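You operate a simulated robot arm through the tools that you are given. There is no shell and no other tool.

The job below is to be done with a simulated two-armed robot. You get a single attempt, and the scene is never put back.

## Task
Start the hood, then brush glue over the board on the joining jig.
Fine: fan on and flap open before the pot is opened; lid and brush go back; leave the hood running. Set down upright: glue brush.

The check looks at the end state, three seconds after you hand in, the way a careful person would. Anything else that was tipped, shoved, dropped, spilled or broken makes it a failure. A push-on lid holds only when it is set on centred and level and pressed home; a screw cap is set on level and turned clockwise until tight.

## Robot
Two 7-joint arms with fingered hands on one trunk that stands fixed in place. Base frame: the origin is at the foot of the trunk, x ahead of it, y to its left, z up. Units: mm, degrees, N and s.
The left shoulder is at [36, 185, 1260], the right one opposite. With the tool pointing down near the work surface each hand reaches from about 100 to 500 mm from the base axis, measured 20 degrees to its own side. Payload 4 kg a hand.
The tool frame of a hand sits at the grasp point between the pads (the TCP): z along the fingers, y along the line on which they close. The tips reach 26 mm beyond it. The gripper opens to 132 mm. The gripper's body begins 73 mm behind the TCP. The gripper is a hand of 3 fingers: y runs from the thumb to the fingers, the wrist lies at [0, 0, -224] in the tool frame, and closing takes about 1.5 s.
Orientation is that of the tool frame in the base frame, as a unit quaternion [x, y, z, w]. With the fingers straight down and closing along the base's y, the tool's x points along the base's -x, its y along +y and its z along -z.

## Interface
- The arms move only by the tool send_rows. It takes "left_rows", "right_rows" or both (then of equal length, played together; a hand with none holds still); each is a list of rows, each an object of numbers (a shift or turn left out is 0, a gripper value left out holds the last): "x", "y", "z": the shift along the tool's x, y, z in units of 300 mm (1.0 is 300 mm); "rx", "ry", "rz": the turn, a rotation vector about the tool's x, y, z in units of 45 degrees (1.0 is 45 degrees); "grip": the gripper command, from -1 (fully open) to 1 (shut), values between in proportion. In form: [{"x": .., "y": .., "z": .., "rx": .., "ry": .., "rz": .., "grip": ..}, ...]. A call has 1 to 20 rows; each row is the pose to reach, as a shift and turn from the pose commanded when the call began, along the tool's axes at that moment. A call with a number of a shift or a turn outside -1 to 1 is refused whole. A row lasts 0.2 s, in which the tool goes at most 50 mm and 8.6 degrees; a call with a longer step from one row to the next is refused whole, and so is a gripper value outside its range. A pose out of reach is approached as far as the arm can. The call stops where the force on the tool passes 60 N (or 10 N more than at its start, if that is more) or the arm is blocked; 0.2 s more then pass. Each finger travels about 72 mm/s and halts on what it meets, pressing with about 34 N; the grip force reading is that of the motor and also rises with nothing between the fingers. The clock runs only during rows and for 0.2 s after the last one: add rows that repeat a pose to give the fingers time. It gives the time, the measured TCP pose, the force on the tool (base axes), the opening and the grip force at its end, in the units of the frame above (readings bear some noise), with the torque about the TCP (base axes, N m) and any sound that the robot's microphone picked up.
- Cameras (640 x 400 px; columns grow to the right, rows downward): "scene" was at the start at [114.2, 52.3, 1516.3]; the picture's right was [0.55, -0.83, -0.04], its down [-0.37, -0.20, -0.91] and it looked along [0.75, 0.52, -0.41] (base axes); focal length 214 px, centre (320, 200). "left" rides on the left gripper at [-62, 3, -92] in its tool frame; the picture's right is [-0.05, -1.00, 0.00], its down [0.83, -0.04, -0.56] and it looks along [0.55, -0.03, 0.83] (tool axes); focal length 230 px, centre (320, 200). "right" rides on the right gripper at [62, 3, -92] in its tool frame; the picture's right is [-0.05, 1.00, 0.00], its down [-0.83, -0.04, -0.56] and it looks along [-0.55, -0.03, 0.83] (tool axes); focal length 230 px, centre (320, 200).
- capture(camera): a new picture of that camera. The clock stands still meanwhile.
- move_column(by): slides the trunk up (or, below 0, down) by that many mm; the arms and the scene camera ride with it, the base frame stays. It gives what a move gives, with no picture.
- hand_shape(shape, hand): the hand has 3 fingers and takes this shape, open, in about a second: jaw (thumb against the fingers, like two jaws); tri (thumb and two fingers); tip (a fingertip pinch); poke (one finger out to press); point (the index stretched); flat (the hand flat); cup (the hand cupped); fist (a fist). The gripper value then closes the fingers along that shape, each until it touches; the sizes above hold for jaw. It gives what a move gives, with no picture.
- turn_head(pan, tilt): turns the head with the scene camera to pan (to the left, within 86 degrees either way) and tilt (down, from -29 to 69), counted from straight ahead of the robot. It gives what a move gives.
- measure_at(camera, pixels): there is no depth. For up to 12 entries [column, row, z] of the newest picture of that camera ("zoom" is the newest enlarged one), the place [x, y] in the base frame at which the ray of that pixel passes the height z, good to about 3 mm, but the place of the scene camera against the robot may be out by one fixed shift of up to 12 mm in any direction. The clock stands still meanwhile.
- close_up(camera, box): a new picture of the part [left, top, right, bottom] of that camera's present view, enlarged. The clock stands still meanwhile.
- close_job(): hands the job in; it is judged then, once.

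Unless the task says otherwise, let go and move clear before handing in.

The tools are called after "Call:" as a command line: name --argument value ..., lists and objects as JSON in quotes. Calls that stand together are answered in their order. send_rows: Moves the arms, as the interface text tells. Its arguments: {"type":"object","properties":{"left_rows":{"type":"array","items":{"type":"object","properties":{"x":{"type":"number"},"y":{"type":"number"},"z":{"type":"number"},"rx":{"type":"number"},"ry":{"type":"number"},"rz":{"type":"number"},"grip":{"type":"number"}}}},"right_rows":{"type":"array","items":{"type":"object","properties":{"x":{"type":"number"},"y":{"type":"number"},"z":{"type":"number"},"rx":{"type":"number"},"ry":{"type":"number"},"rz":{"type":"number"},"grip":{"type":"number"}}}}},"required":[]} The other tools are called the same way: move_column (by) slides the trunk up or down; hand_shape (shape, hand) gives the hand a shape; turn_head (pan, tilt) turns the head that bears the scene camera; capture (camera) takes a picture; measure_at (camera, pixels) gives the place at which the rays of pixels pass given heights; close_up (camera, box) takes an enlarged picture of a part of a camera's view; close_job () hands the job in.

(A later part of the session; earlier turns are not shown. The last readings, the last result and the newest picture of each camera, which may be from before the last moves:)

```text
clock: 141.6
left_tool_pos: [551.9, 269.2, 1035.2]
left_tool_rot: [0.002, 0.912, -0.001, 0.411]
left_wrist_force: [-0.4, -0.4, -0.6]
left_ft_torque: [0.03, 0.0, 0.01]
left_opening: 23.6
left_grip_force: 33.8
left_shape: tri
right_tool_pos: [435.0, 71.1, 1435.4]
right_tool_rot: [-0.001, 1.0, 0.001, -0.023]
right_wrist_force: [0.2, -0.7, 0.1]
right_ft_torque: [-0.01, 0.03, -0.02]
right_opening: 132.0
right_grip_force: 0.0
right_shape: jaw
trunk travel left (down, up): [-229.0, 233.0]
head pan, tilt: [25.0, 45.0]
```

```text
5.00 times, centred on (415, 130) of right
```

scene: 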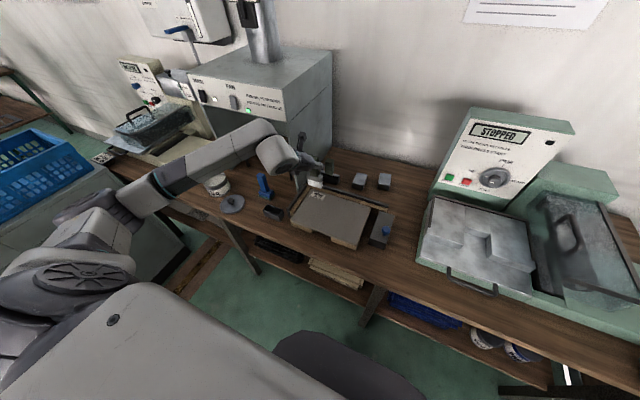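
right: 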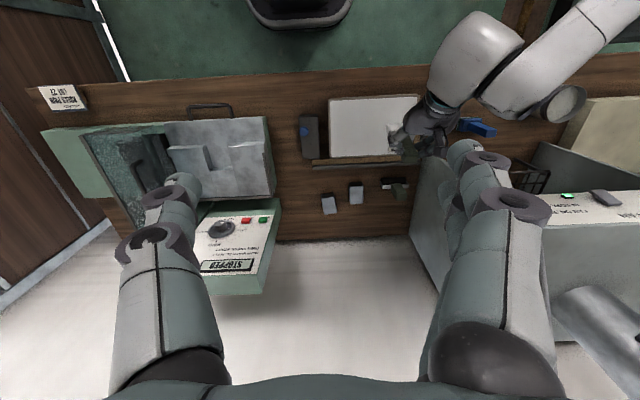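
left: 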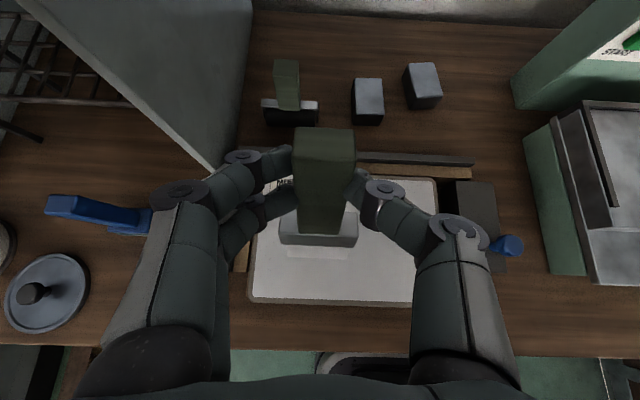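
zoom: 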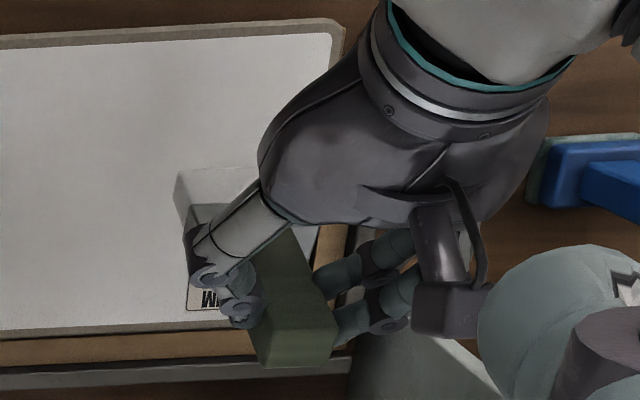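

The brush leans ~15° (handle foot toward me), so I'll flatten the tool by 15° to make it vertical, raising 40 mm at the same time.

Call:
send_rows --left_rows '[{"x": -0.05, "z": -0.044, "ry": -0.08}, {"x": -0.1, "z": -0.088, "ry": -0.17}, {"x": -0.1, "z": -0.088, "ry": -0.25}, {"x": -0.1, "z": -0.088, "ry": -0.333}, {"x": -0.1, "z": -0.088, "ry": -0.333}]'

Call:
capture --camera "scene"

Call:
close_up --camera "scene" --box '[290, 100, 390, 200]'

```text
clock: 142.8
left_tool_pos: [550.3, 270.1, 1075.9]
left_tool_rot: [0.001, 0.85, -0.001, 0.527]
left_wrist_force: [-0.2, -0.2, -0.6]
left_ft_torque: [0.03, 0.01, -0.04]
left_opening: 23.5
left_grip_force: 33.8
left_shape: tri
right_tool_pos: [435.9, 71.3, 1435.9]
right_tool_rot: [0.0, 1.0, 0.002, -0.024]
right_wrist_force: [0.1, 0.6, 0.5]
right_ft_torque: [0.0, 0.02, 0.01]
right_opening: 131.8
right_grip_force: 0.1
right_shape: jaw
trunk travel left (down, up): [-229.0, 233.0]
head pan, tilt: [25.0, 45.0]
```

```text
taken
```

scene: 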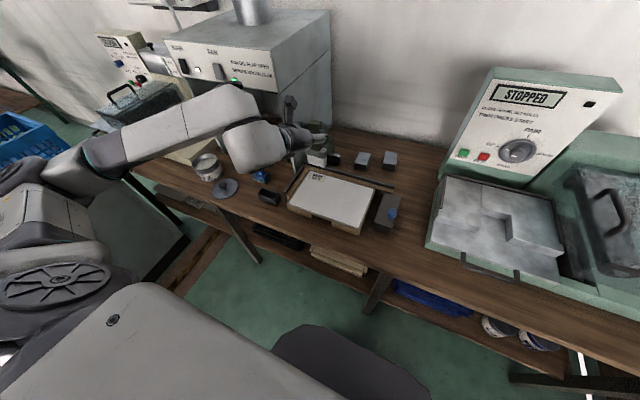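

```text
4.00 times, centred on (340, 150) of scene
```

zoom: 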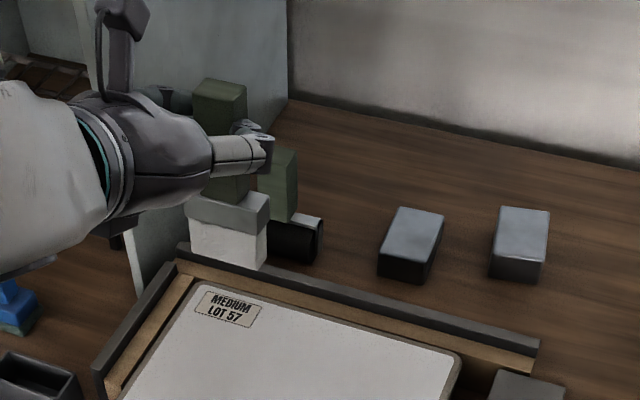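

Tool tilt is now 63.6° and the brush hangs vertical. Move above the holder, bristles ~55 mm above its rim.

Call:
send_rows --left_rows '[{"x": 0.05, "y": 0.11, "z": -0.02}, {"x": 0.12, "y": 0.23, "z": -0.043}, {"x": 0.19, "y": 0.35, "z": -0.066}, {"x": 0.27, "y": 0.46, "z": -0.09}, {"x": 0.34, "y": 0.567, "z": -0.114}, {"x": 0.34, "y": 0.567, "z": -0.114}]'

Call:
turn_head --pan 36 --tilt 48

Call:
capture --camera "left"

Call:
capture --camera "scene"

Call:
capture --camera "right"

```text
clock: 144.2
left_tool_pos: [475.0, 439.5, 1000.9]
left_tool_rot: [0.001, 0.85, 0.0, 0.526]
left_wrist_force: [0.4, -0.7, -1.7]
left_ft_torque: [0.0, -0.01, 0.0]
left_opening: 23.8
left_grip_force: 33.7
left_shape: tri
right_tool_pos: [436.0, 71.9, 1435.8]
right_tool_rot: [0.0, 1.0, 0.002, -0.023]
right_wrist_force: [0.5, 0.1, 0.5]
right_ft_torque: [0.01, 0.02, -0.02]
right_opening: 131.7
right_grip_force: 0.0
right_shape: jaw
trunk travel left (down, up): [-229.0, 233.0]
head pan, tilt: [25.0, 45.0]
```

```text
clock: 144.9
left_tool_pos: [474.8, 441.0, 999.7]
left_tool_rot: [0.001, 0.849, -0.001, 0.528]
left_wrist_force: [-0.2, 1.0, -0.9]
left_ft_torque: [-0.01, -0.02, -0.03]
left_opening: 23.5
left_grip_force: 33.8
left_shape: tri
right_tool_pos: [434.9, 71.5, 1436.1]
right_tool_rot: [0.0, 1.0, 0.002, -0.023]
right_wrist_force: [0.1, -0.2, -0.5]
right_ft_torque: [0.02, 0.01, -0.01]
right_opening: 131.6
right_grip_force: 0.0
right_shape: jaw
trunk travel left (down, up): [-229.0, 233.0]
head pan, tilt: [36.0, 48.0]
```

```text
taken
```

left: 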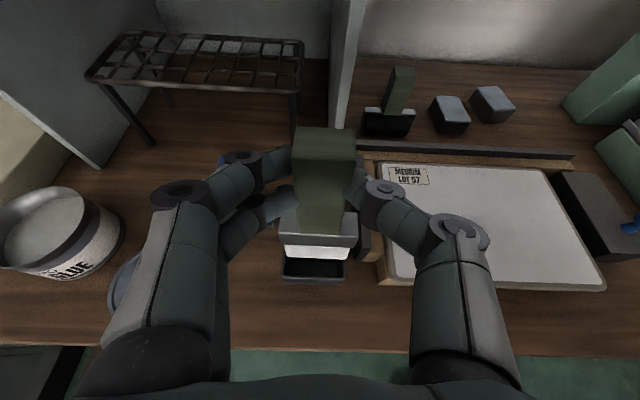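

```text
taken
```

scene: 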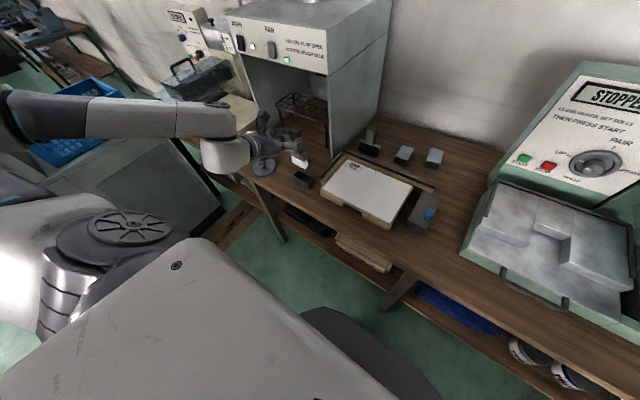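

```text
taken
```

right: 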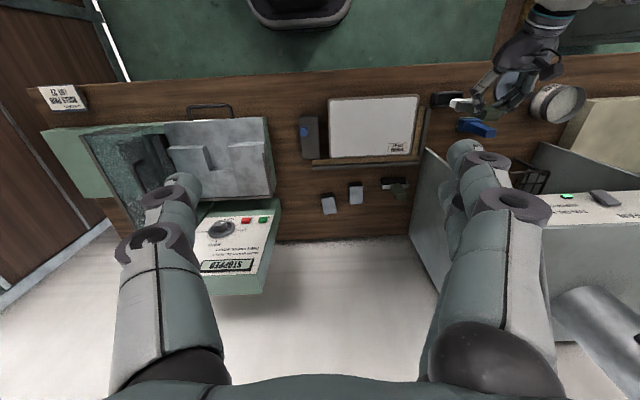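

Holder visible just beneath the brush (284–346, 252–284). Zoom for alignment.

Call:
close_up --camera "left" --box '[265, 200, 365, 300]'

Call:
close_up --camera "scene" --box '[260, 130, 340, 200]'

Call:
close_up --camera "right" --box '[420, 70, 500, 140]'

```text
4.00 times, centred on (315, 250) of left
```

zoom: 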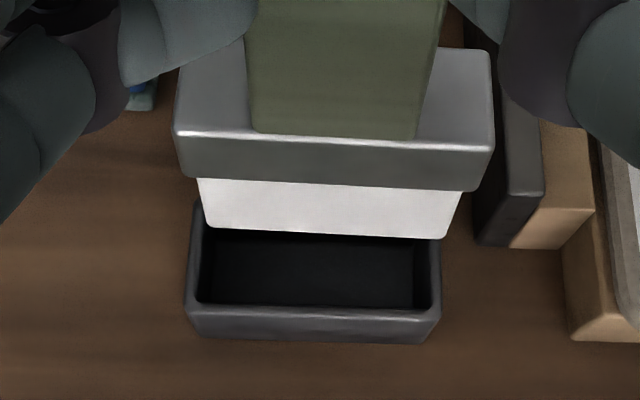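

```text
5.71 times, centred on (300, 165) of scene
```

zoom: 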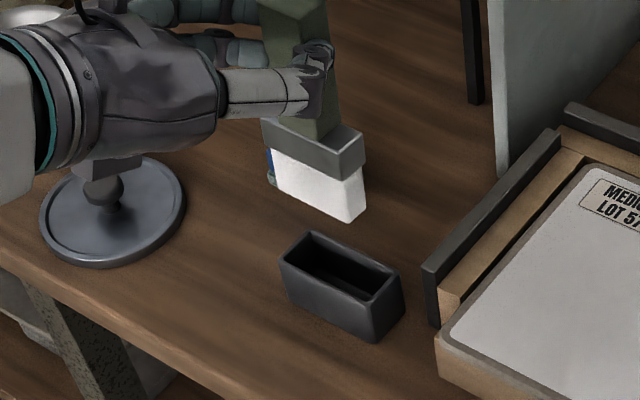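

```text
5.71 times, centred on (460, 105) of right
```

zoom: 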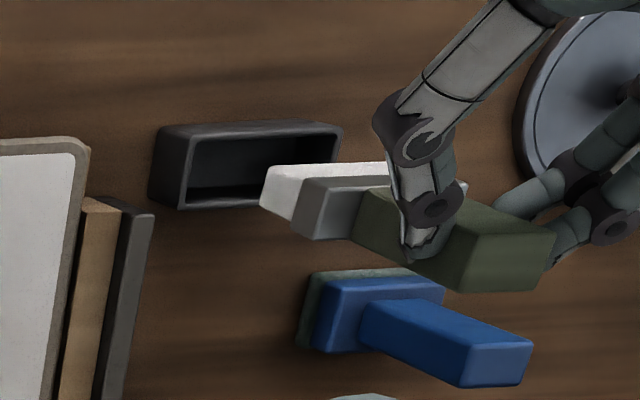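

Brush centre ≈ (490,438.3), holder centre ≈ (492,439.6) with ~5 mm clearance all round. Shift 2 mm forward, 1 mm left and lower to just above the rim.

Call:
send_rows --left_rows '[{"x": 0.04, "y": 0.0035, "z": 0.026}, {"x": 0.09, "y": 0.0035, "z": 0.052}, {"x": 0.1404, "y": 0.0035, "z": 0.0772}, {"x": 0.1404, "y": 0.0035, "z": 0.0772}]'

Call:
close_up --camera "left" --box '[265, 200, 365, 300]'

Call:
close_up --camera "scene" --box '[270, 140, 330, 200]'

Call:
close_up --camera "right" --box '[420, 70, 500, 140]'

```text
clock: 145.9
left_tool_pos: [476.2, 442.4, 950.5]
left_tool_rot: [0.001, 0.85, 0.0, 0.527]
left_wrist_force: [0.4, 0.4, -1.2]
left_ft_torque: [0.01, 0.01, 0.0]
left_opening: 23.5
left_grip_force: 34.0
left_shape: tri
right_tool_pos: [436.2, 71.5, 1436.0]
right_tool_rot: [0.001, 1.0, 0.001, -0.024]
right_wrist_force: [0.8, 0.9, 0.2]
right_ft_torque: [0.01, -0.03, -0.02]
right_opening: 131.8
right_grip_force: 0.2
right_shape: jaw
trunk travel left (down, up): [-229.0, 233.0]
head pan, tilt: [36.0, 48.0]
```

```text
4.00 times, centred on (315, 250) of left
```

zoom: 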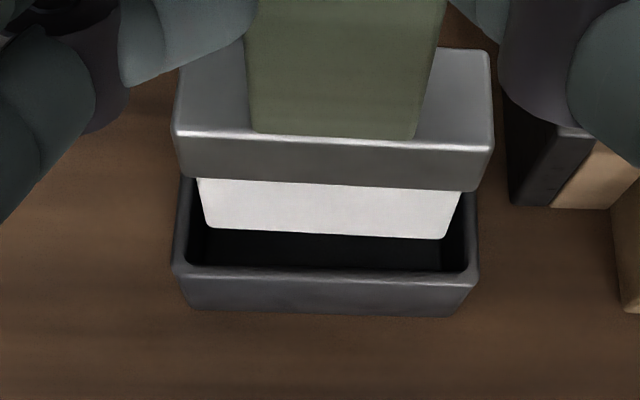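

```text
6.67 times, centred on (300, 170) of scene
```

zoom: 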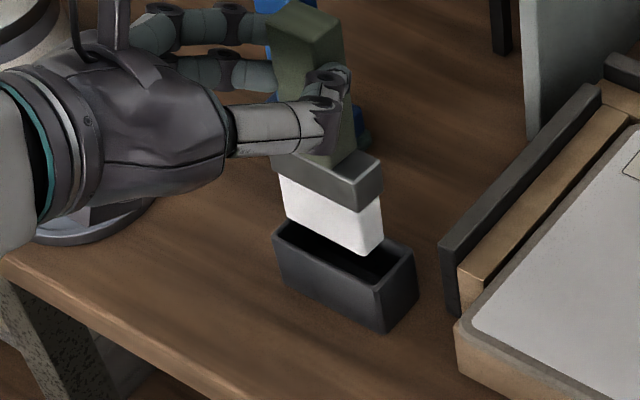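

```text
5.71 times, centred on (460, 105) of right
```

zoom: 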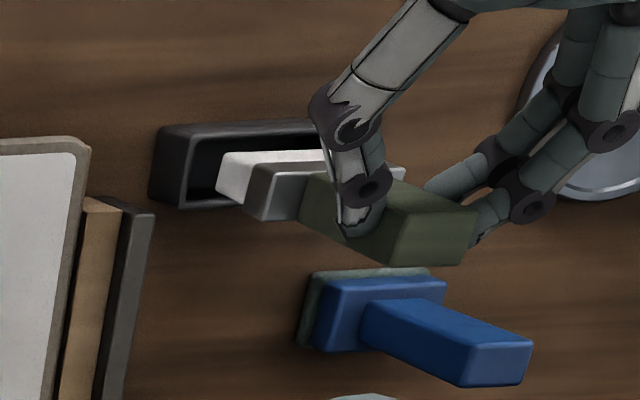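

Alignment looks good: brush bottom 205–448 inside the slot 190–465, ~4 mm near gap. Insert slowly.

Call:
send_rows --left_rows '[{"x": 0.012, "z": 0.0059}, {"x": 0.024, "z": 0.0119}, {"x": 0.036, "z": 0.0178}, {"x": 0.048, "z": 0.0237}, {"x": 0.048, "z": 0.0237}]'

Call:
close_up --camera "left" --box '[265, 200, 365, 300]'

Call:
close_up --camera "scene" --box '[270, 140, 330, 200]'

```text
clock: 147.1
left_tool_pos: [476.8, 442.0, 935.0]
left_tool_rot: [0.001, 0.85, 0.001, 0.527]
left_wrist_force: [-0.1, 0.8, -1.2]
left_ft_torque: [-0.01, 0.03, 0.0]
left_opening: 23.5
left_grip_force: 34.3
left_shape: tri
right_tool_pos: [434.3, 71.3, 1435.3]
right_tool_rot: [0.0, 1.0, 0.002, -0.024]
right_wrist_force: [0.2, 0.4, -0.3]
right_ft_torque: [-0.07, 0.03, 0.0]
right_opening: 132.1
right_grip_force: 0.1
right_shape: jaw
trunk travel left (down, up): [-229.0, 233.0]
head pan, tilt: [36.0, 48.0]
```

```text
4.00 times, centred on (315, 250) of left
```

zoom: 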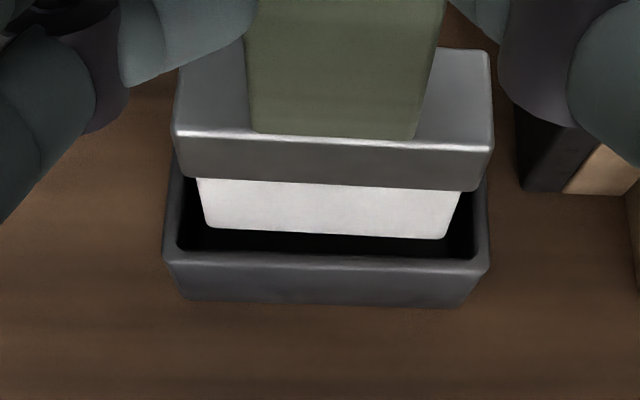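

```text
6.67 times, centred on (300, 170) of scene
```

zoom: 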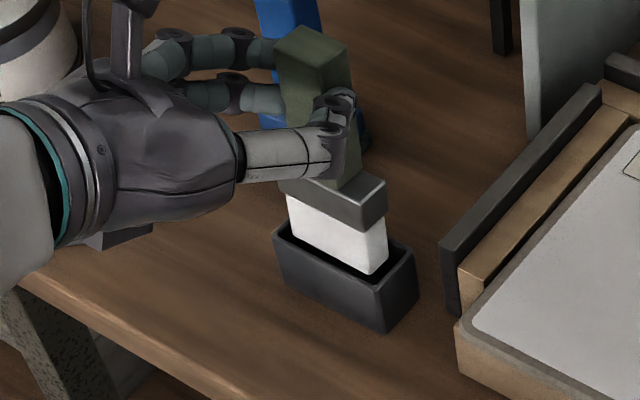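

It is entering without force. Check the far-side clearance via the right camera before going deeper.

Call:
close_up --camera "right" --box '[430, 80, 480, 120]'

```text
10.00 times, centred on (455, 100) of right
```

zoom: 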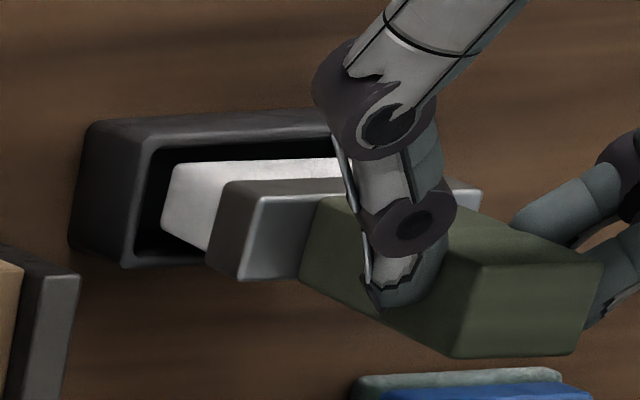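

Gaps on both long sides look similar. Continue down to seat the brush.

Call:
send_rows --left_rows '[{"x": 0.012, "z": 0.0059}, {"x": 0.024, "z": 0.0119}, {"x": 0.036, "z": 0.0178}, {"x": 0.048, "z": 0.0237}, {"x": 0.06, "z": 0.0297}, {"x": 0.06, "z": 0.0297}]'

Call:
close_up --camera "scene" --box '[270, 140, 330, 200]'

Call:
close_up --camera "left" --box '[265, 200, 365, 300]'

```text
clock: 148.5
left_tool_pos: [475.7, 443.0, 915.7]
left_tool_rot: [0.0, 0.85, 0.001, 0.527]
left_wrist_force: [-0.2, -0.2, -0.8]
left_ft_torque: [-0.01, 0.04, 0.02]
left_opening: 23.6
left_grip_force: 33.8
left_shape: tri
right_tool_pos: [435.3, 71.8, 1435.6]
right_tool_rot: [0.0, 1.0, 0.002, -0.024]
right_wrist_force: [-0.2, -0.2, 0.3]
right_ft_torque: [0.01, 0.0, -0.03]
right_opening: 132.0
right_grip_force: 0.0
right_shape: jaw
trunk travel left (down, up): [-229.0, 233.0]
head pan, tilt: [36.0, 48.0]
```

```text
6.67 times, centred on (300, 170) of scene
```

zoom: 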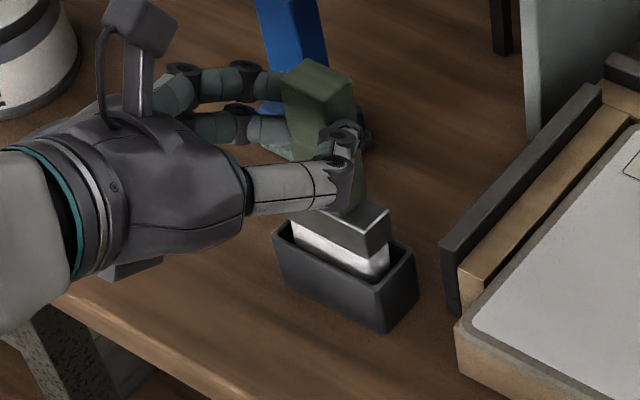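

```text
4.00 times, centred on (315, 250) of left
```

zoom: 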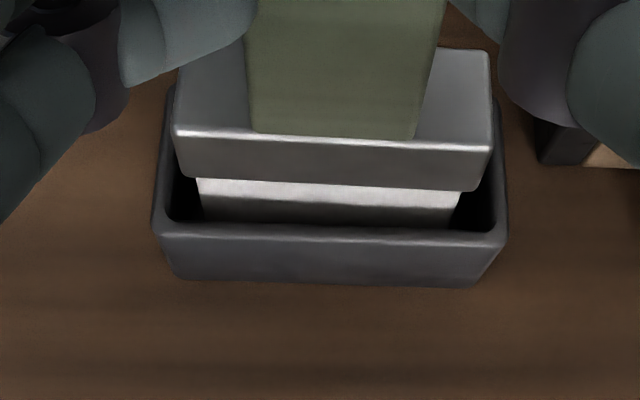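

Smooth so far. Next 10 mm, then finer.

Call:
send_rows --left_rows '[{"x": 0.009, "z": 0.0044}, {"x": 0.018, "z": 0.0089}, {"x": 0.027, "z": 0.0133}, {"x": 0.027, "z": 0.0133}]'

Call:
close_up --camera "left" --box '[265, 200, 365, 300]'

Call:
close_up --camera "scene" --box '[270, 140, 330, 200]'

```text
clock: 149.5
left_tool_pos: [476.0, 442.0, 907.2]
left_tool_rot: [0.001, 0.85, -0.001, 0.527]
left_wrist_force: [-1.0, -0.6, -0.7]
left_ft_torque: [-0.01, 0.01, 0.01]
left_opening: 23.6
left_grip_force: 34.0
left_shape: tri
right_tool_pos: [435.2, 71.3, 1435.9]
right_tool_rot: [0.001, 1.0, 0.002, -0.024]
right_wrist_force: [-0.1, 0.4, 0.2]
right_ft_torque: [-0.02, -0.02, -0.02]
right_opening: 131.8
right_grip_force: 0.1
right_shape: jaw
trunk travel left (down, up): [-229.0, 233.0]
head pan, tilt: [36.0, 48.0]
```

```text
4.00 times, centred on (315, 250) of left
```

zoom: 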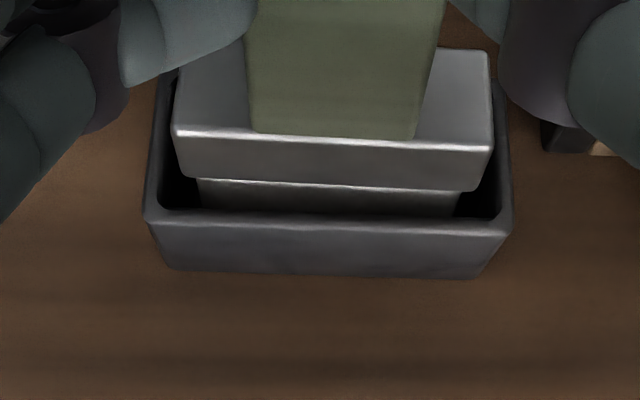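

```text
6.67 times, centred on (300, 170) of scene
```

zoom: 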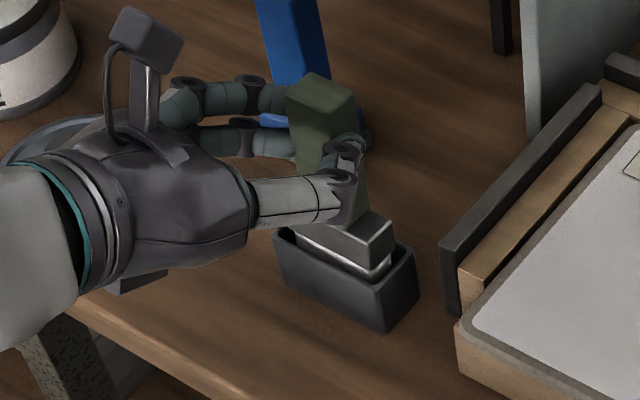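

Still free. Continue in ~2 mm steps until the holder floor is felt.

Call:
send_rows --left_rows '[{"x": 0.006, "z": 0.003}, {"x": 0.012, "z": 0.006}, {"x": 0.018, "z": 0.009}, {"x": 0.018, "z": 0.009}]'

```text
clock: 150.5
left_tool_pos: [476.1, 440.5, 901.7]
left_tool_rot: [0.001, 0.849, 0.001, 0.529]
left_wrist_force: [-0.9, -1.2, 14.9]
left_ft_torque: [0.03, -0.19, 0.02]
left_opening: 23.7
left_grip_force: 33.6
left_shape: tri
right_tool_pos: [433.1, 70.0, 1436.1]
right_tool_rot: [0.0, 1.0, 0.002, -0.022]
right_wrist_force: [-0.3, 0.4, -0.2]
right_ft_torque: [0.0, 0.03, 0.0]
right_opening: 132.1
right_grip_force: 0.1
right_shape: jaw
trunk travel left (down, up): [-229.0, 233.0]
head pan, tilt: [36.0, 48.0]
```

15 N at z≈901.7, right where the floor was expected. Check visually before releasing.

Call:
close_up --camera "left" --box '[265, 200, 365, 300]'

Call:
close_up --camera "scene" --box '[270, 140, 330, 200]'

Call:
close_up --camera "right" --box '[430, 80, 480, 120]'

```text
4.00 times, centred on (315, 250) of left
```

zoom: 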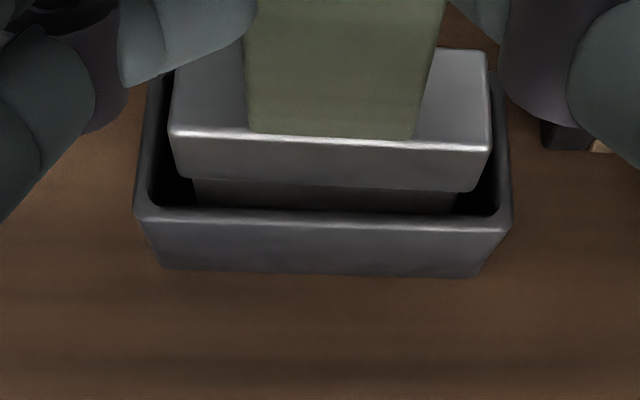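

```text
6.67 times, centred on (300, 170) of scene
```

zoom: 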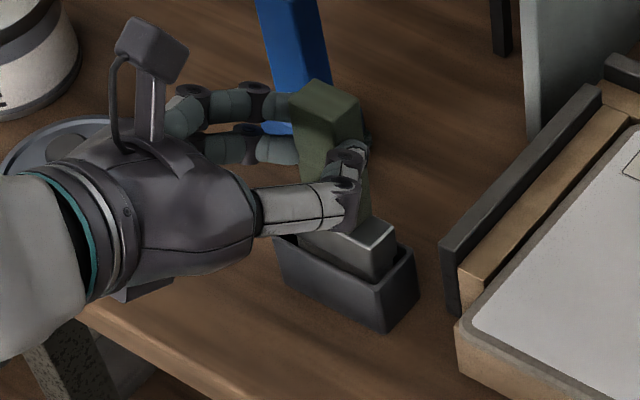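

```text
10.00 times, centred on (455, 100) of right
```

zoom: 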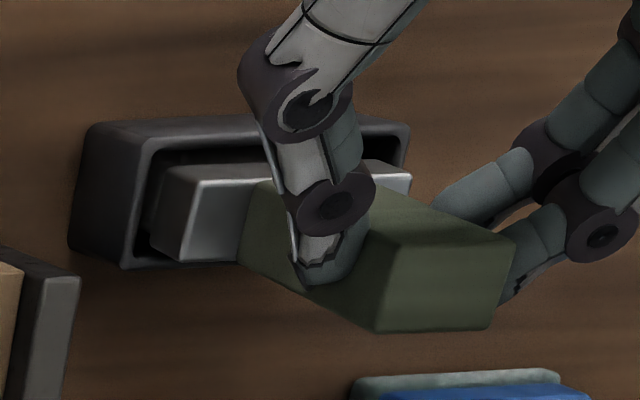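

Brush sits inside the holder like before. Unload slightly and open slowly.

Call:
send_rows --left_rows '[{"x": -0.0045, "z": -0.0022}, {"x": -0.0045, "z": -0.0022, "grip": 0.75}, {"x": -0.0045, "z": -0.0022, "grip": 0.6}, {"x": -0.0045, "z": -0.0022, "grip": 0.45}, {"x": -0.0045, "z": -0.0022, "grip": 0.3}, {"x": -0.0045, "z": -0.0022, "grip": 0.15}, {"x": -0.0045, "z": -0.0022, "grip": 0.1}, {"x": -0.0045, "z": -0.0022, "grip": 0.1}]'

Call:
capture --camera "left"

Call:
close_up --camera "scene" --box '[270, 140, 330, 200]'

```text
clock: 152.3
left_tool_pos: [476.7, 441.0, 900.5]
left_tool_rot: [0.001, 0.85, 0.0, 0.527]
left_wrist_force: [0.5, -0.1, -0.9]
left_ft_torque: [0.0, -0.03, 0.01]
left_opening: 58.9
left_grip_force: 0.1
left_shape: tri
right_tool_pos: [433.9, 72.3, 1435.4]
right_tool_rot: [0.0, 1.0, 0.002, -0.023]
right_wrist_force: [0.9, 0.1, -0.1]
right_ft_torque: [-0.02, 0.04, -0.02]
right_opening: 132.2
right_grip_force: 0.0
right_shape: jaw
trunk travel left (down, up): [-229.0, 233.0]
head pan, tilt: [36.0, 48.0]
```

```text
taken
```

left: 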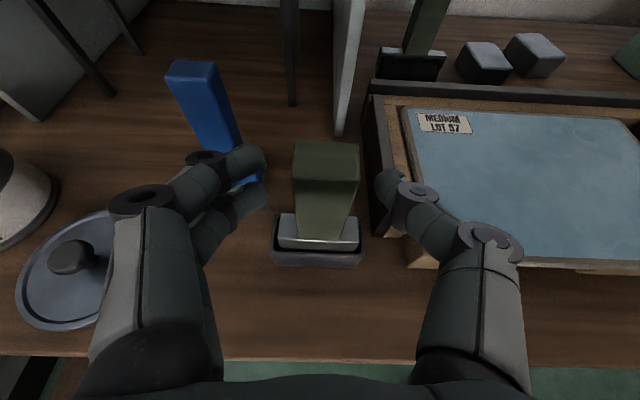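

```text
6.67 times, centred on (300, 170) of scene
```

zoom: 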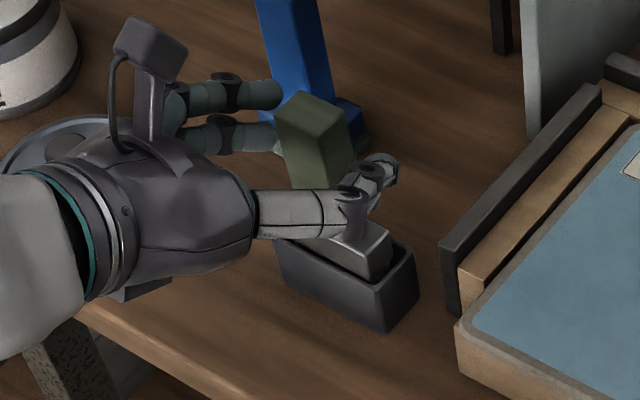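

Brush stands free and upright in its holder. Retreat straight up, clear of the handle.

Call:
send_rows --left_rows '[{"x": -0.09, "z": -0.0445}, {"x": -0.18, "z": -0.089}, {"x": -0.2688, "z": -0.1335}, {"x": -0.36, "z": -0.178}, {"x": -0.36, "z": -0.178}]'

Call:
capture --camera "left"

Call:
close_up --camera "scene" --box '[220, 120, 420, 240]'

```text
clock: 153.5
left_tool_pos: [477.4, 441.5, 1021.5]
left_tool_rot: [0.001, 0.85, 0.0, 0.527]
left_wrist_force: [0.2, 0.0, 0.1]
left_ft_torque: [-0.01, -0.02, 0.01]
left_opening: 59.0
left_grip_force: 0.0
left_shape: tri
right_tool_pos: [434.6, 72.0, 1435.9]
right_tool_rot: [0.0, 1.0, 0.001, -0.023]
right_wrist_force: [-0.1, 0.7, -0.5]
right_ft_torque: [0.04, 0.02, 0.01]
right_opening: 132.0
right_grip_force: 0.0
right_shape: jaw
trunk travel left (down, up): [-229.0, 233.0]
head pan, tilt: [36.0, 48.0]
```

```text
taken
```

left: 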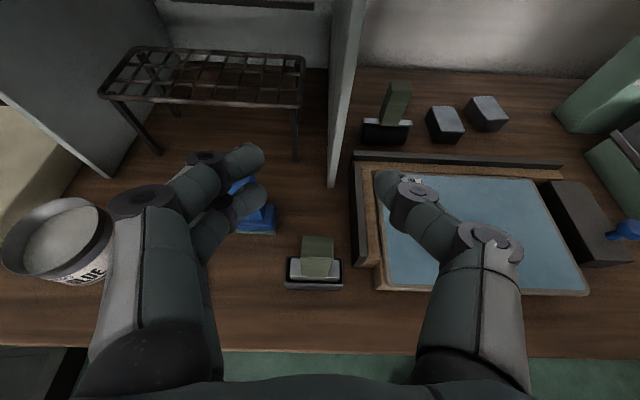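

```text
3.20 times, centred on (320, 180) of scene
```

zoom: 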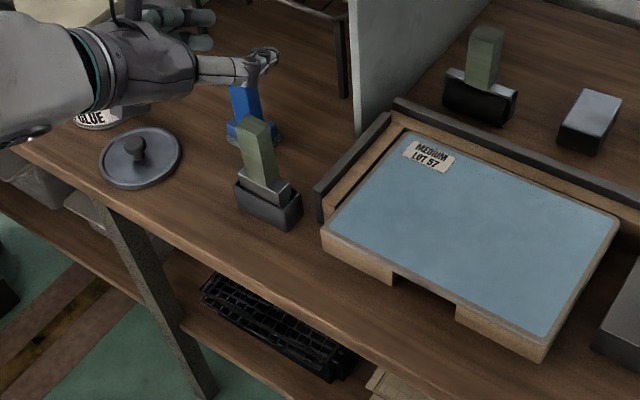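

Everything stands as it should; the coated board now shows a uniform light-blue film. Next, fetch the lid: swing back to heading 49°, tilt 40° above it.

Call:
send_rows --left_rows '[{"x": 0.01, "y": 0.08, "z": 0.0, "rx": -0.107, "ry": 0.062, "rz": -0.085}, {"x": 0.03, "y": 0.16, "z": 0.01, "rx": -0.215, "ry": 0.124, "rz": -0.17}, {"x": 0.06, "y": 0.24, "z": 0.02, "rx": -0.322, "ry": 0.186, "rz": -0.255}, {"x": 0.09, "y": 0.32, "z": 0.027, "rx": -0.43, "ry": 0.248, "rz": -0.34}, {"x": 0.12, "y": 0.4, "z": 0.033, "rx": -0.537, "ry": 0.31, "rz": -0.425}, {"x": 0.15, "y": 0.48, "z": 0.04, "rx": -0.645, "ry": 0.373, "rz": -0.51}, {"x": 0.18, "y": 0.56, "z": 0.047, "rx": -0.752, "ry": 0.435, "rz": -0.595}, {"x": 0.203, "y": 0.642, "z": 0.053, "rx": -0.86, "ry": 0.4967, "rz": -0.68}, {"x": 0.203, "y": 0.642, "z": 0.053, "rx": -0.86, "ry": 0.4967, "rz": -0.68}]'

Call:
capture --camera "left"

Call:
capture --camera "scene"

```text
clock: 155.5
left_tool_pos: [463.9, 634.8, 959.4]
left_tool_rot: [-0.391, 0.855, 0.143, 0.309]
left_wrist_force: [-0.6, 0.2, -0.6]
left_ft_torque: [0.0, 0.0, 0.05]
left_opening: 58.9
left_grip_force: 0.0
left_shape: tri
right_tool_pos: [435.1, 71.1, 1435.8]
right_tool_rot: [0.0, 1.0, 0.002, -0.023]
right_wrist_force: [0.2, 0.0, 0.2]
right_ft_torque: [0.04, 0.0, 0.03]
right_opening: 131.9
right_grip_force: 0.0
right_shape: jaw
trunk travel left (down, up): [-229.0, 233.0]
head pan, tilt: [36.0, 48.0]
```

```text
taken
```

left: 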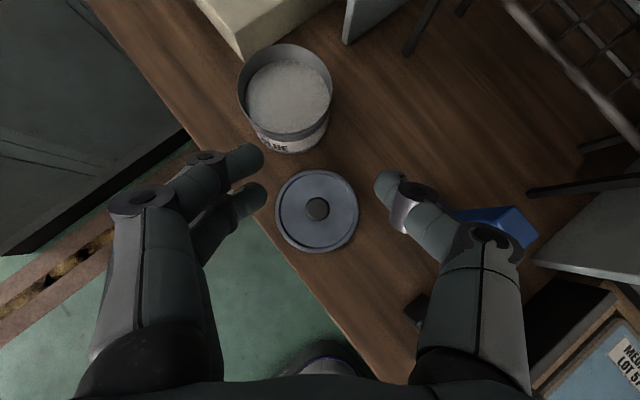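

```text
taken
```

scene: 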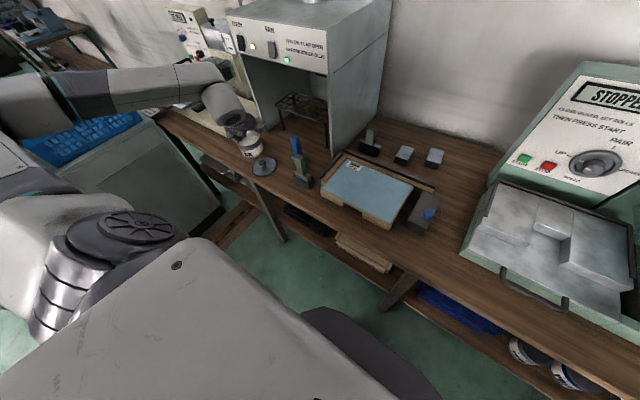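

Lid knob at px (317,209) → (470,638). Descend to just above it with a 69 mm opening.

Call:
send_rows --left_rows '[{"x": 0.05, "y": -0.002, "z": 0.062, "grip": -0.05}, {"x": 0.11, "y": -0.004, "z": 0.135, "grip": -0.05}, {"x": 0.17, "y": -0.006, "z": 0.208, "grip": -0.05}, {"x": 0.225, "y": -0.0083, "z": 0.275, "grip": -0.05}, {"x": 0.2618, "y": -0.0083, "z": 0.3207, "grip": -0.05}, {"x": 0.2618, "y": -0.0083, "z": 0.3207, "grip": -0.05}]'

Call:
capture --camera "left"

Call:
close_up --camera "scene" --box '[220, 110, 320, 190]'

```text
clock: 156.9
left_tool_pos: [467.4, 632.7, 836.5]
left_tool_rot: [-0.389, 0.856, 0.141, 0.31]
left_wrist_force: [-0.4, 0.1, -0.6]
left_ft_torque: [0.02, -0.04, 0.0]
left_opening: 68.5
left_grip_force: 0.0
left_shape: tri
right_tool_pos: [434.1, 72.3, 1434.8]
right_tool_rot: [0.0, 1.0, 0.001, -0.023]
right_wrist_force: [-0.2, -0.6, 0.6]
right_ft_torque: [-0.03, 0.01, -0.01]
right_opening: 131.8
right_grip_force: 0.1
right_shape: jaw
trunk travel left (down, up): [-229.0, 233.0]
head pan, tilt: [36.0, 48.0]
```

```text
taken
```

left: 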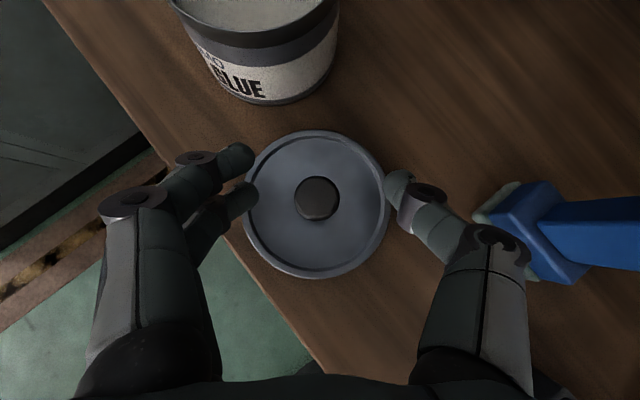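

```text
5.00 times, centred on (270, 150) of scene
```

zoom: 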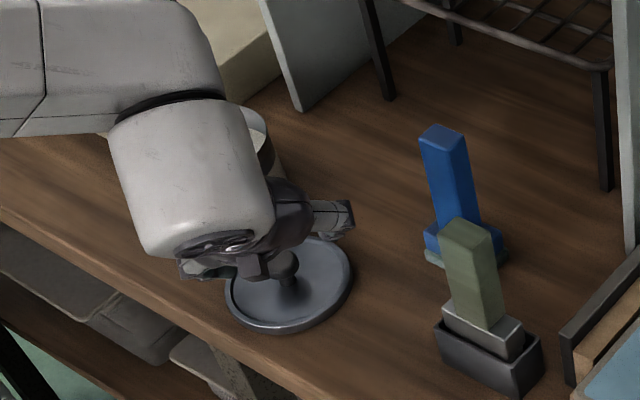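

Knob re-measured at (470.3,637.3). Down the last 15.7 mm, then close as before.

Call:
send_rows --left_rows '[{"x": 0.0165, "y": 0.0015, "z": 0.02}, {"x": 0.033, "y": 0.003, "z": 0.0407}, {"x": 0.033, "y": 0.003, "z": 0.0407}]'

Call:
close_up --camera "left" --box '[200, 90, 420, 290]'

```text
clock: 157.7
left_tool_pos: [465.4, 633.5, 819.9]
left_tool_rot: [-0.39, 0.856, 0.141, 0.31]
left_wrist_force: [0.1, -0.9, 1.9]
left_ft_torque: [0.01, 0.1, 0.02]
left_opening: 68.9
left_grip_force: 0.0
left_shape: tri
right_tool_pos: [435.1, 72.1, 1436.3]
right_tool_rot: [0.0, 1.0, 0.001, -0.024]
right_wrist_force: [0.4, -0.4, 0.4]
right_ft_torque: [0.01, 0.01, 0.01]
right_opening: 131.7
right_grip_force: 0.0
right_shape: jaw
trunk travel left (down, up): [-229.0, 233.0]
head pan, tilt: [36.0, 48.0]
```

```text
2.00 times, centred on (310, 190) of left
```

zoom: 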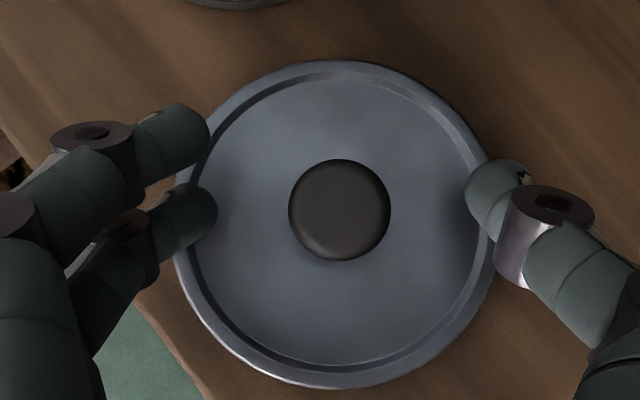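

Almost the same picture as the first grasp; nudge ~1.5 mm and close.

Call:
send_rows --left_rows '[{"x": -0.005, "z": 0.001}, {"x": -0.005, "z": 0.001, "grip": 0.15}, {"x": -0.005, "z": 0.001, "grip": 0.3}, {"x": -0.005, "z": 0.001, "grip": 0.42}, {"x": -0.005, "z": 0.001, "grip": 0.5}, {"x": -0.005, "z": 0.001, "grip": 0.55}, {"x": -0.005, "z": 0.001, "grip": 0.6}, {"x": -0.005, "z": 0.001, "grip": 0.7}, {"x": -0.005, "z": 0.001, "grip": 0.8}, {"x": -0.005, "z": 0.001, "grip": 0.8}]'

Call:
close_up --camera "left" --box '[200, 90, 420, 290]'

Call:
close_up --camera "scene" --box '[220, 110, 320, 190]'

```text
clock: 159.9
left_tool_pos: [467.7, 635.2, 821.0]
left_tool_rot: [-0.389, 0.856, 0.141, 0.31]
left_wrist_force: [0.2, -0.9, 1.7]
left_ft_torque: [0.07, 0.05, 0.04]
left_opening: 8.7
left_grip_force: 34.0
left_shape: tri
right_tool_pos: [434.4, 72.1, 1436.0]
right_tool_rot: [0.0, 1.0, 0.002, -0.024]
right_wrist_force: [-0.8, 0.1, -0.1]
right_ft_torque: [-0.01, 0.03, 0.0]
right_opening: 132.1
right_grip_force: 0.1
right_shape: jaw
trunk travel left (down, up): [-229.0, 233.0]
head pan, tilt: [36.0, 48.0]
```

```text
2.00 times, centred on (310, 190) of left
```

zoom: 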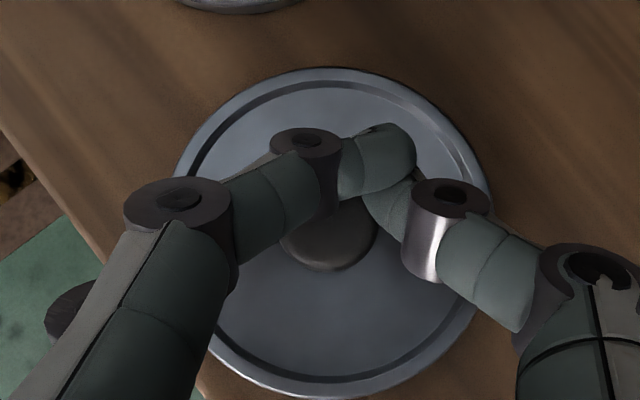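

```text
5.00 times, centred on (270, 150) of scene
```

zoom: 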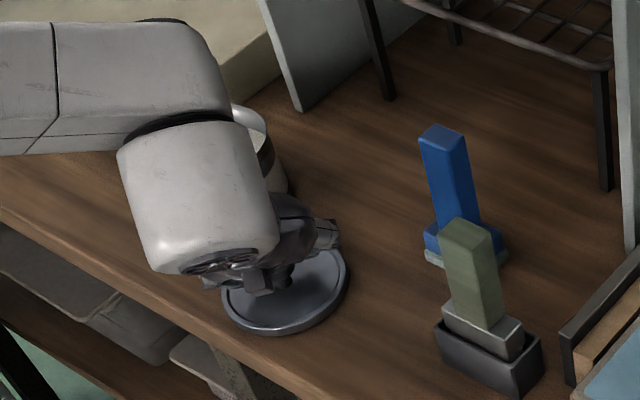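

Same hold as before (lid ring nearly identical in view). Lift the lid ~97 mm.

Call:
send_rows --left_rows '[{"x": -0.02, "z": -0.024, "grip": 1}, {"x": -0.05, "z": -0.06, "grip": 1}, {"x": -0.1, "z": -0.12, "grip": 1}, {"x": -0.16, "z": -0.192, "grip": 1}, {"x": -0.207, "z": -0.249, "grip": 1}, {"x": -0.207, "z": -0.249, "grip": 1}]'

Call:
capture --camera "left"

Call:
close_up --camera "scene" --box '[220, 100, 320, 180]'

```text
clock: 161.3
left_tool_pos: [465.5, 636.8, 915.6]
left_tool_rot: [-0.389, 0.856, 0.141, 0.31]
left_wrist_force: [1.6, -0.5, 0.5]
left_ft_torque: [-0.04, 0.0, 0.01]
left_opening: 8.5
left_grip_force: 34.0
left_shape: tri
right_tool_pos: [435.5, 72.7, 1435.7]
right_tool_rot: [0.0, 1.0, 0.002, -0.024]
right_wrist_force: [0.1, 0.0, -0.6]
right_ft_torque: [0.02, 0.02, -0.01]
right_opening: 131.6
right_grip_force: 0.0
right_shape: jaw
trunk travel left (down, up): [-229.0, 233.0]
head pan, tilt: [36.0, 48.0]
```

```text
taken
```

left: 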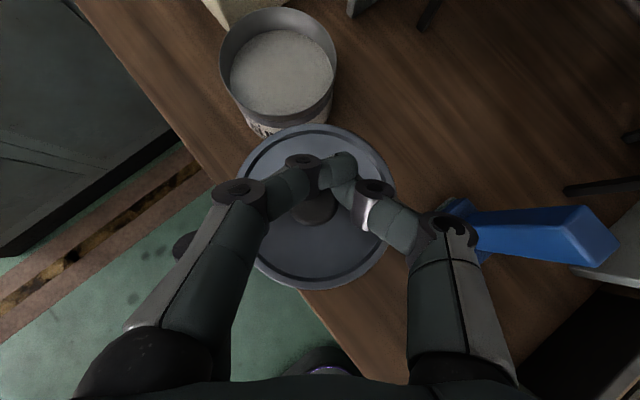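

```text
5.00 times, centred on (270, 140) of scene
```

zoom: 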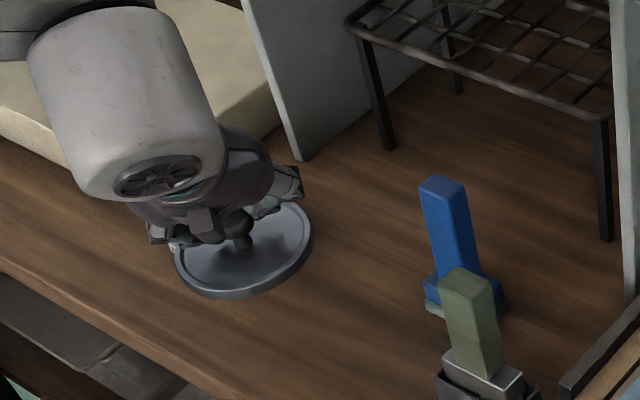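

The lid hangs level. Carry it over the pot at z≈920.

Call:
send_rows --left_rows '[{"x": -0.05, "y": 0.01, "z": 0.02}, {"x": -0.115, "y": 0.037, "z": 0.075}, {"x": -0.185, "y": 0.065, "z": 0.13}, {"x": -0.255, "y": 0.092, "z": 0.188}, {"x": -0.32, "y": 0.119, "z": 0.2445}, {"x": -0.32, "y": 0.119, "z": 0.2445}]'

Call:
capture --camera "left"

Call:
close_up --camera "scene" --box '[210, 100, 290, 170]'

Call:
close_up --camera "right" --box '[490, 60, 630, 160]'

```text
clock: 162.7
left_tool_pos: [517.6, 748.3, 924.0]
left_tool_rot: [-0.389, 0.856, 0.141, 0.31]
left_wrist_force: [-0.9, -0.7, 0.1]
left_ft_torque: [0.01, -0.02, 0.0]
left_opening: 8.3
left_grip_force: 34.1
left_shape: tri
right_tool_pos: [435.2, 71.4, 1435.7]
right_tool_rot: [0.0, 1.0, 0.002, -0.023]
right_wrist_force: [0.2, -0.2, 0.8]
right_ft_torque: [0.01, 0.0, -0.01]
right_opening: 131.9
right_grip_force: 0.1
right_shape: jaw
trunk travel left (down, up): [-229.0, 233.0]
head pan, tilt: [36.0, 48.0]
```

```text
taken
```

left: 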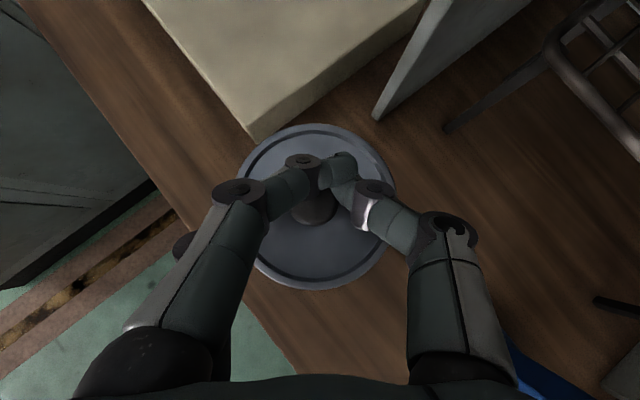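

```text
5.71 times, centred on (250, 135) of scene
```

zoom: 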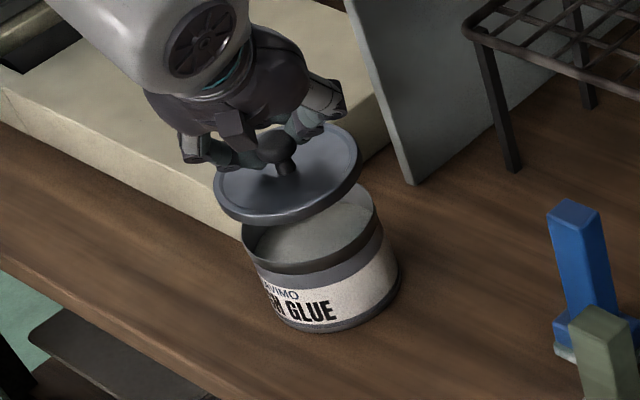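

```text
4.00 times, centred on (560, 110) of right
```

zoom: 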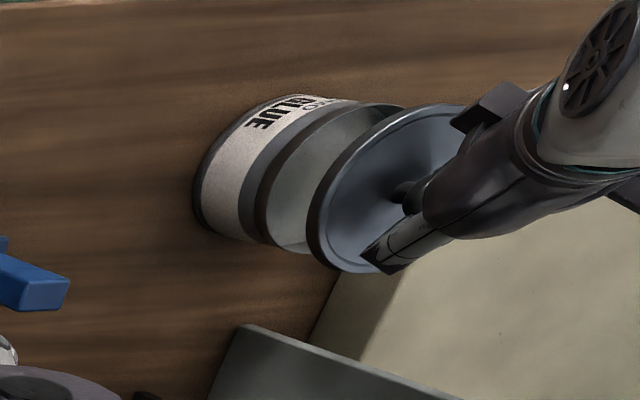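

I'll measure lid centre and pot-rim centre in the same scene picture to get their relative offset.

Call:
close_up --camera "scene" --box '[240, 118, 288, 166]'

```text
8.33 times, centred on (264, 142) of scene
```

zoom: 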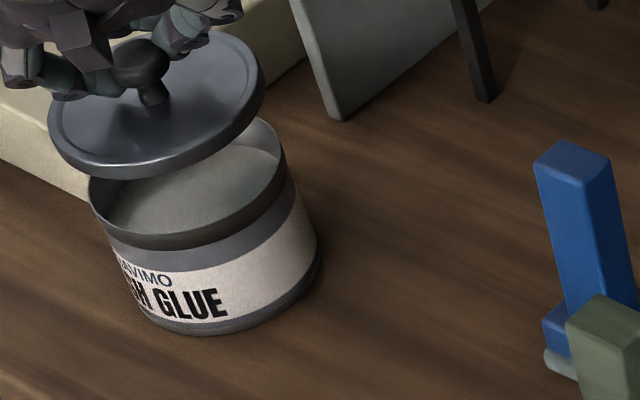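

Lid centre ≈ zoom (155,102); pot-rim centre ≈ zoom (187,177).

Call:
measure_at --camera "zoom" --pixels '[[155, 102, 883], [155, 102, 875], [187, 177, 836], [187, 177, 830], [48, 125, 880], [265, 75, 880], [88, 197, 836], [287, 155, 836]]'

```text
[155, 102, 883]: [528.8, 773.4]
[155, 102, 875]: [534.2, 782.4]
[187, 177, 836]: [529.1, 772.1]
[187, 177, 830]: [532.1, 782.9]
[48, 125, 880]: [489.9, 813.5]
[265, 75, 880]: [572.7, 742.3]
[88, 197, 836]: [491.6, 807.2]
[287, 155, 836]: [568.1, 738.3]
```

Offset is only within a few millimetres. Lower the lid to ~14 mm above its seat and compare edges again.

Call:
send_rows --left_rows '[{"x": 0.02, "y": 0.003, "z": 0.028}, {"x": 0.052, "y": 0.003, "z": 0.068}, {"x": 0.052, "y": 0.003, "z": 0.068}]'

Call:
close_up --camera "scene" --box '[240, 118, 288, 166]'

Call:
close_up --camera "right" --box '[520, 70, 600, 130]'

Call:
close_up --camera "left" --box '[200, 90, 420, 290]'

```text
clock: 163.5
left_tool_pos: [518.3, 751.3, 898.1]
left_tool_rot: [-0.389, 0.856, 0.141, 0.31]
left_wrist_force: [0.2, 0.5, 1.2]
left_ft_torque: [0.03, -0.01, -0.01]
left_opening: 8.5
left_grip_force: 34.2
left_shape: tri
right_tool_pos: [434.7, 72.1, 1435.6]
right_tool_rot: [0.0, 1.0, 0.002, -0.024]
right_wrist_force: [-0.2, 0.5, -1.0]
right_ft_torque: [0.0, 0.01, 0.0]
right_opening: 131.9
right_grip_force: 0.0
right_shape: jaw
trunk travel left (down, up): [-229.0, 233.0]
head pan, tilt: [36.0, 48.0]
```

```text
8.33 times, centred on (264, 142) of scene
```

zoom: 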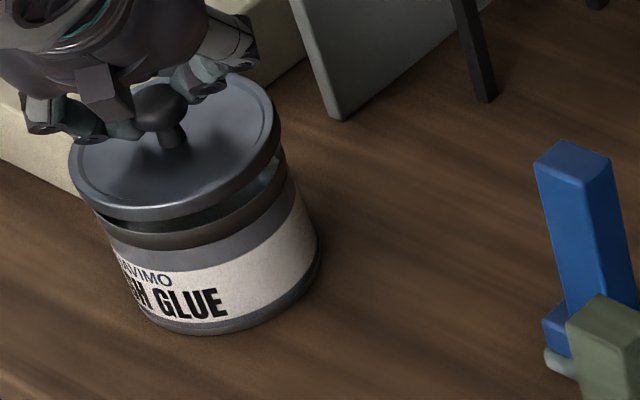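

```text
6.67 times, centred on (560, 100) of right
```

zoom: 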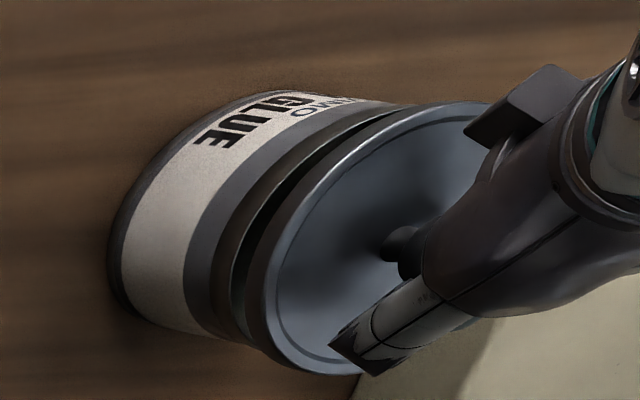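

```text
2.00 times, centred on (310, 190) of left
```

zoom: 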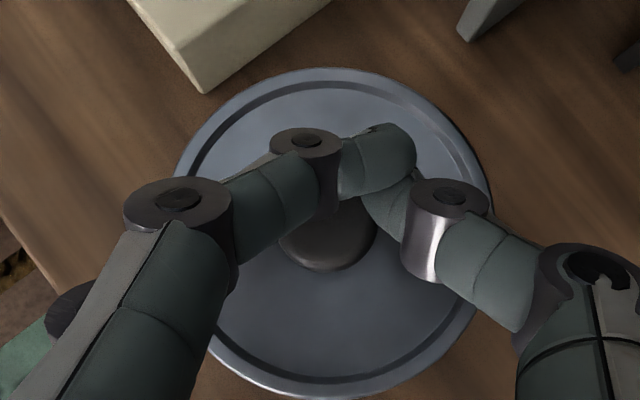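

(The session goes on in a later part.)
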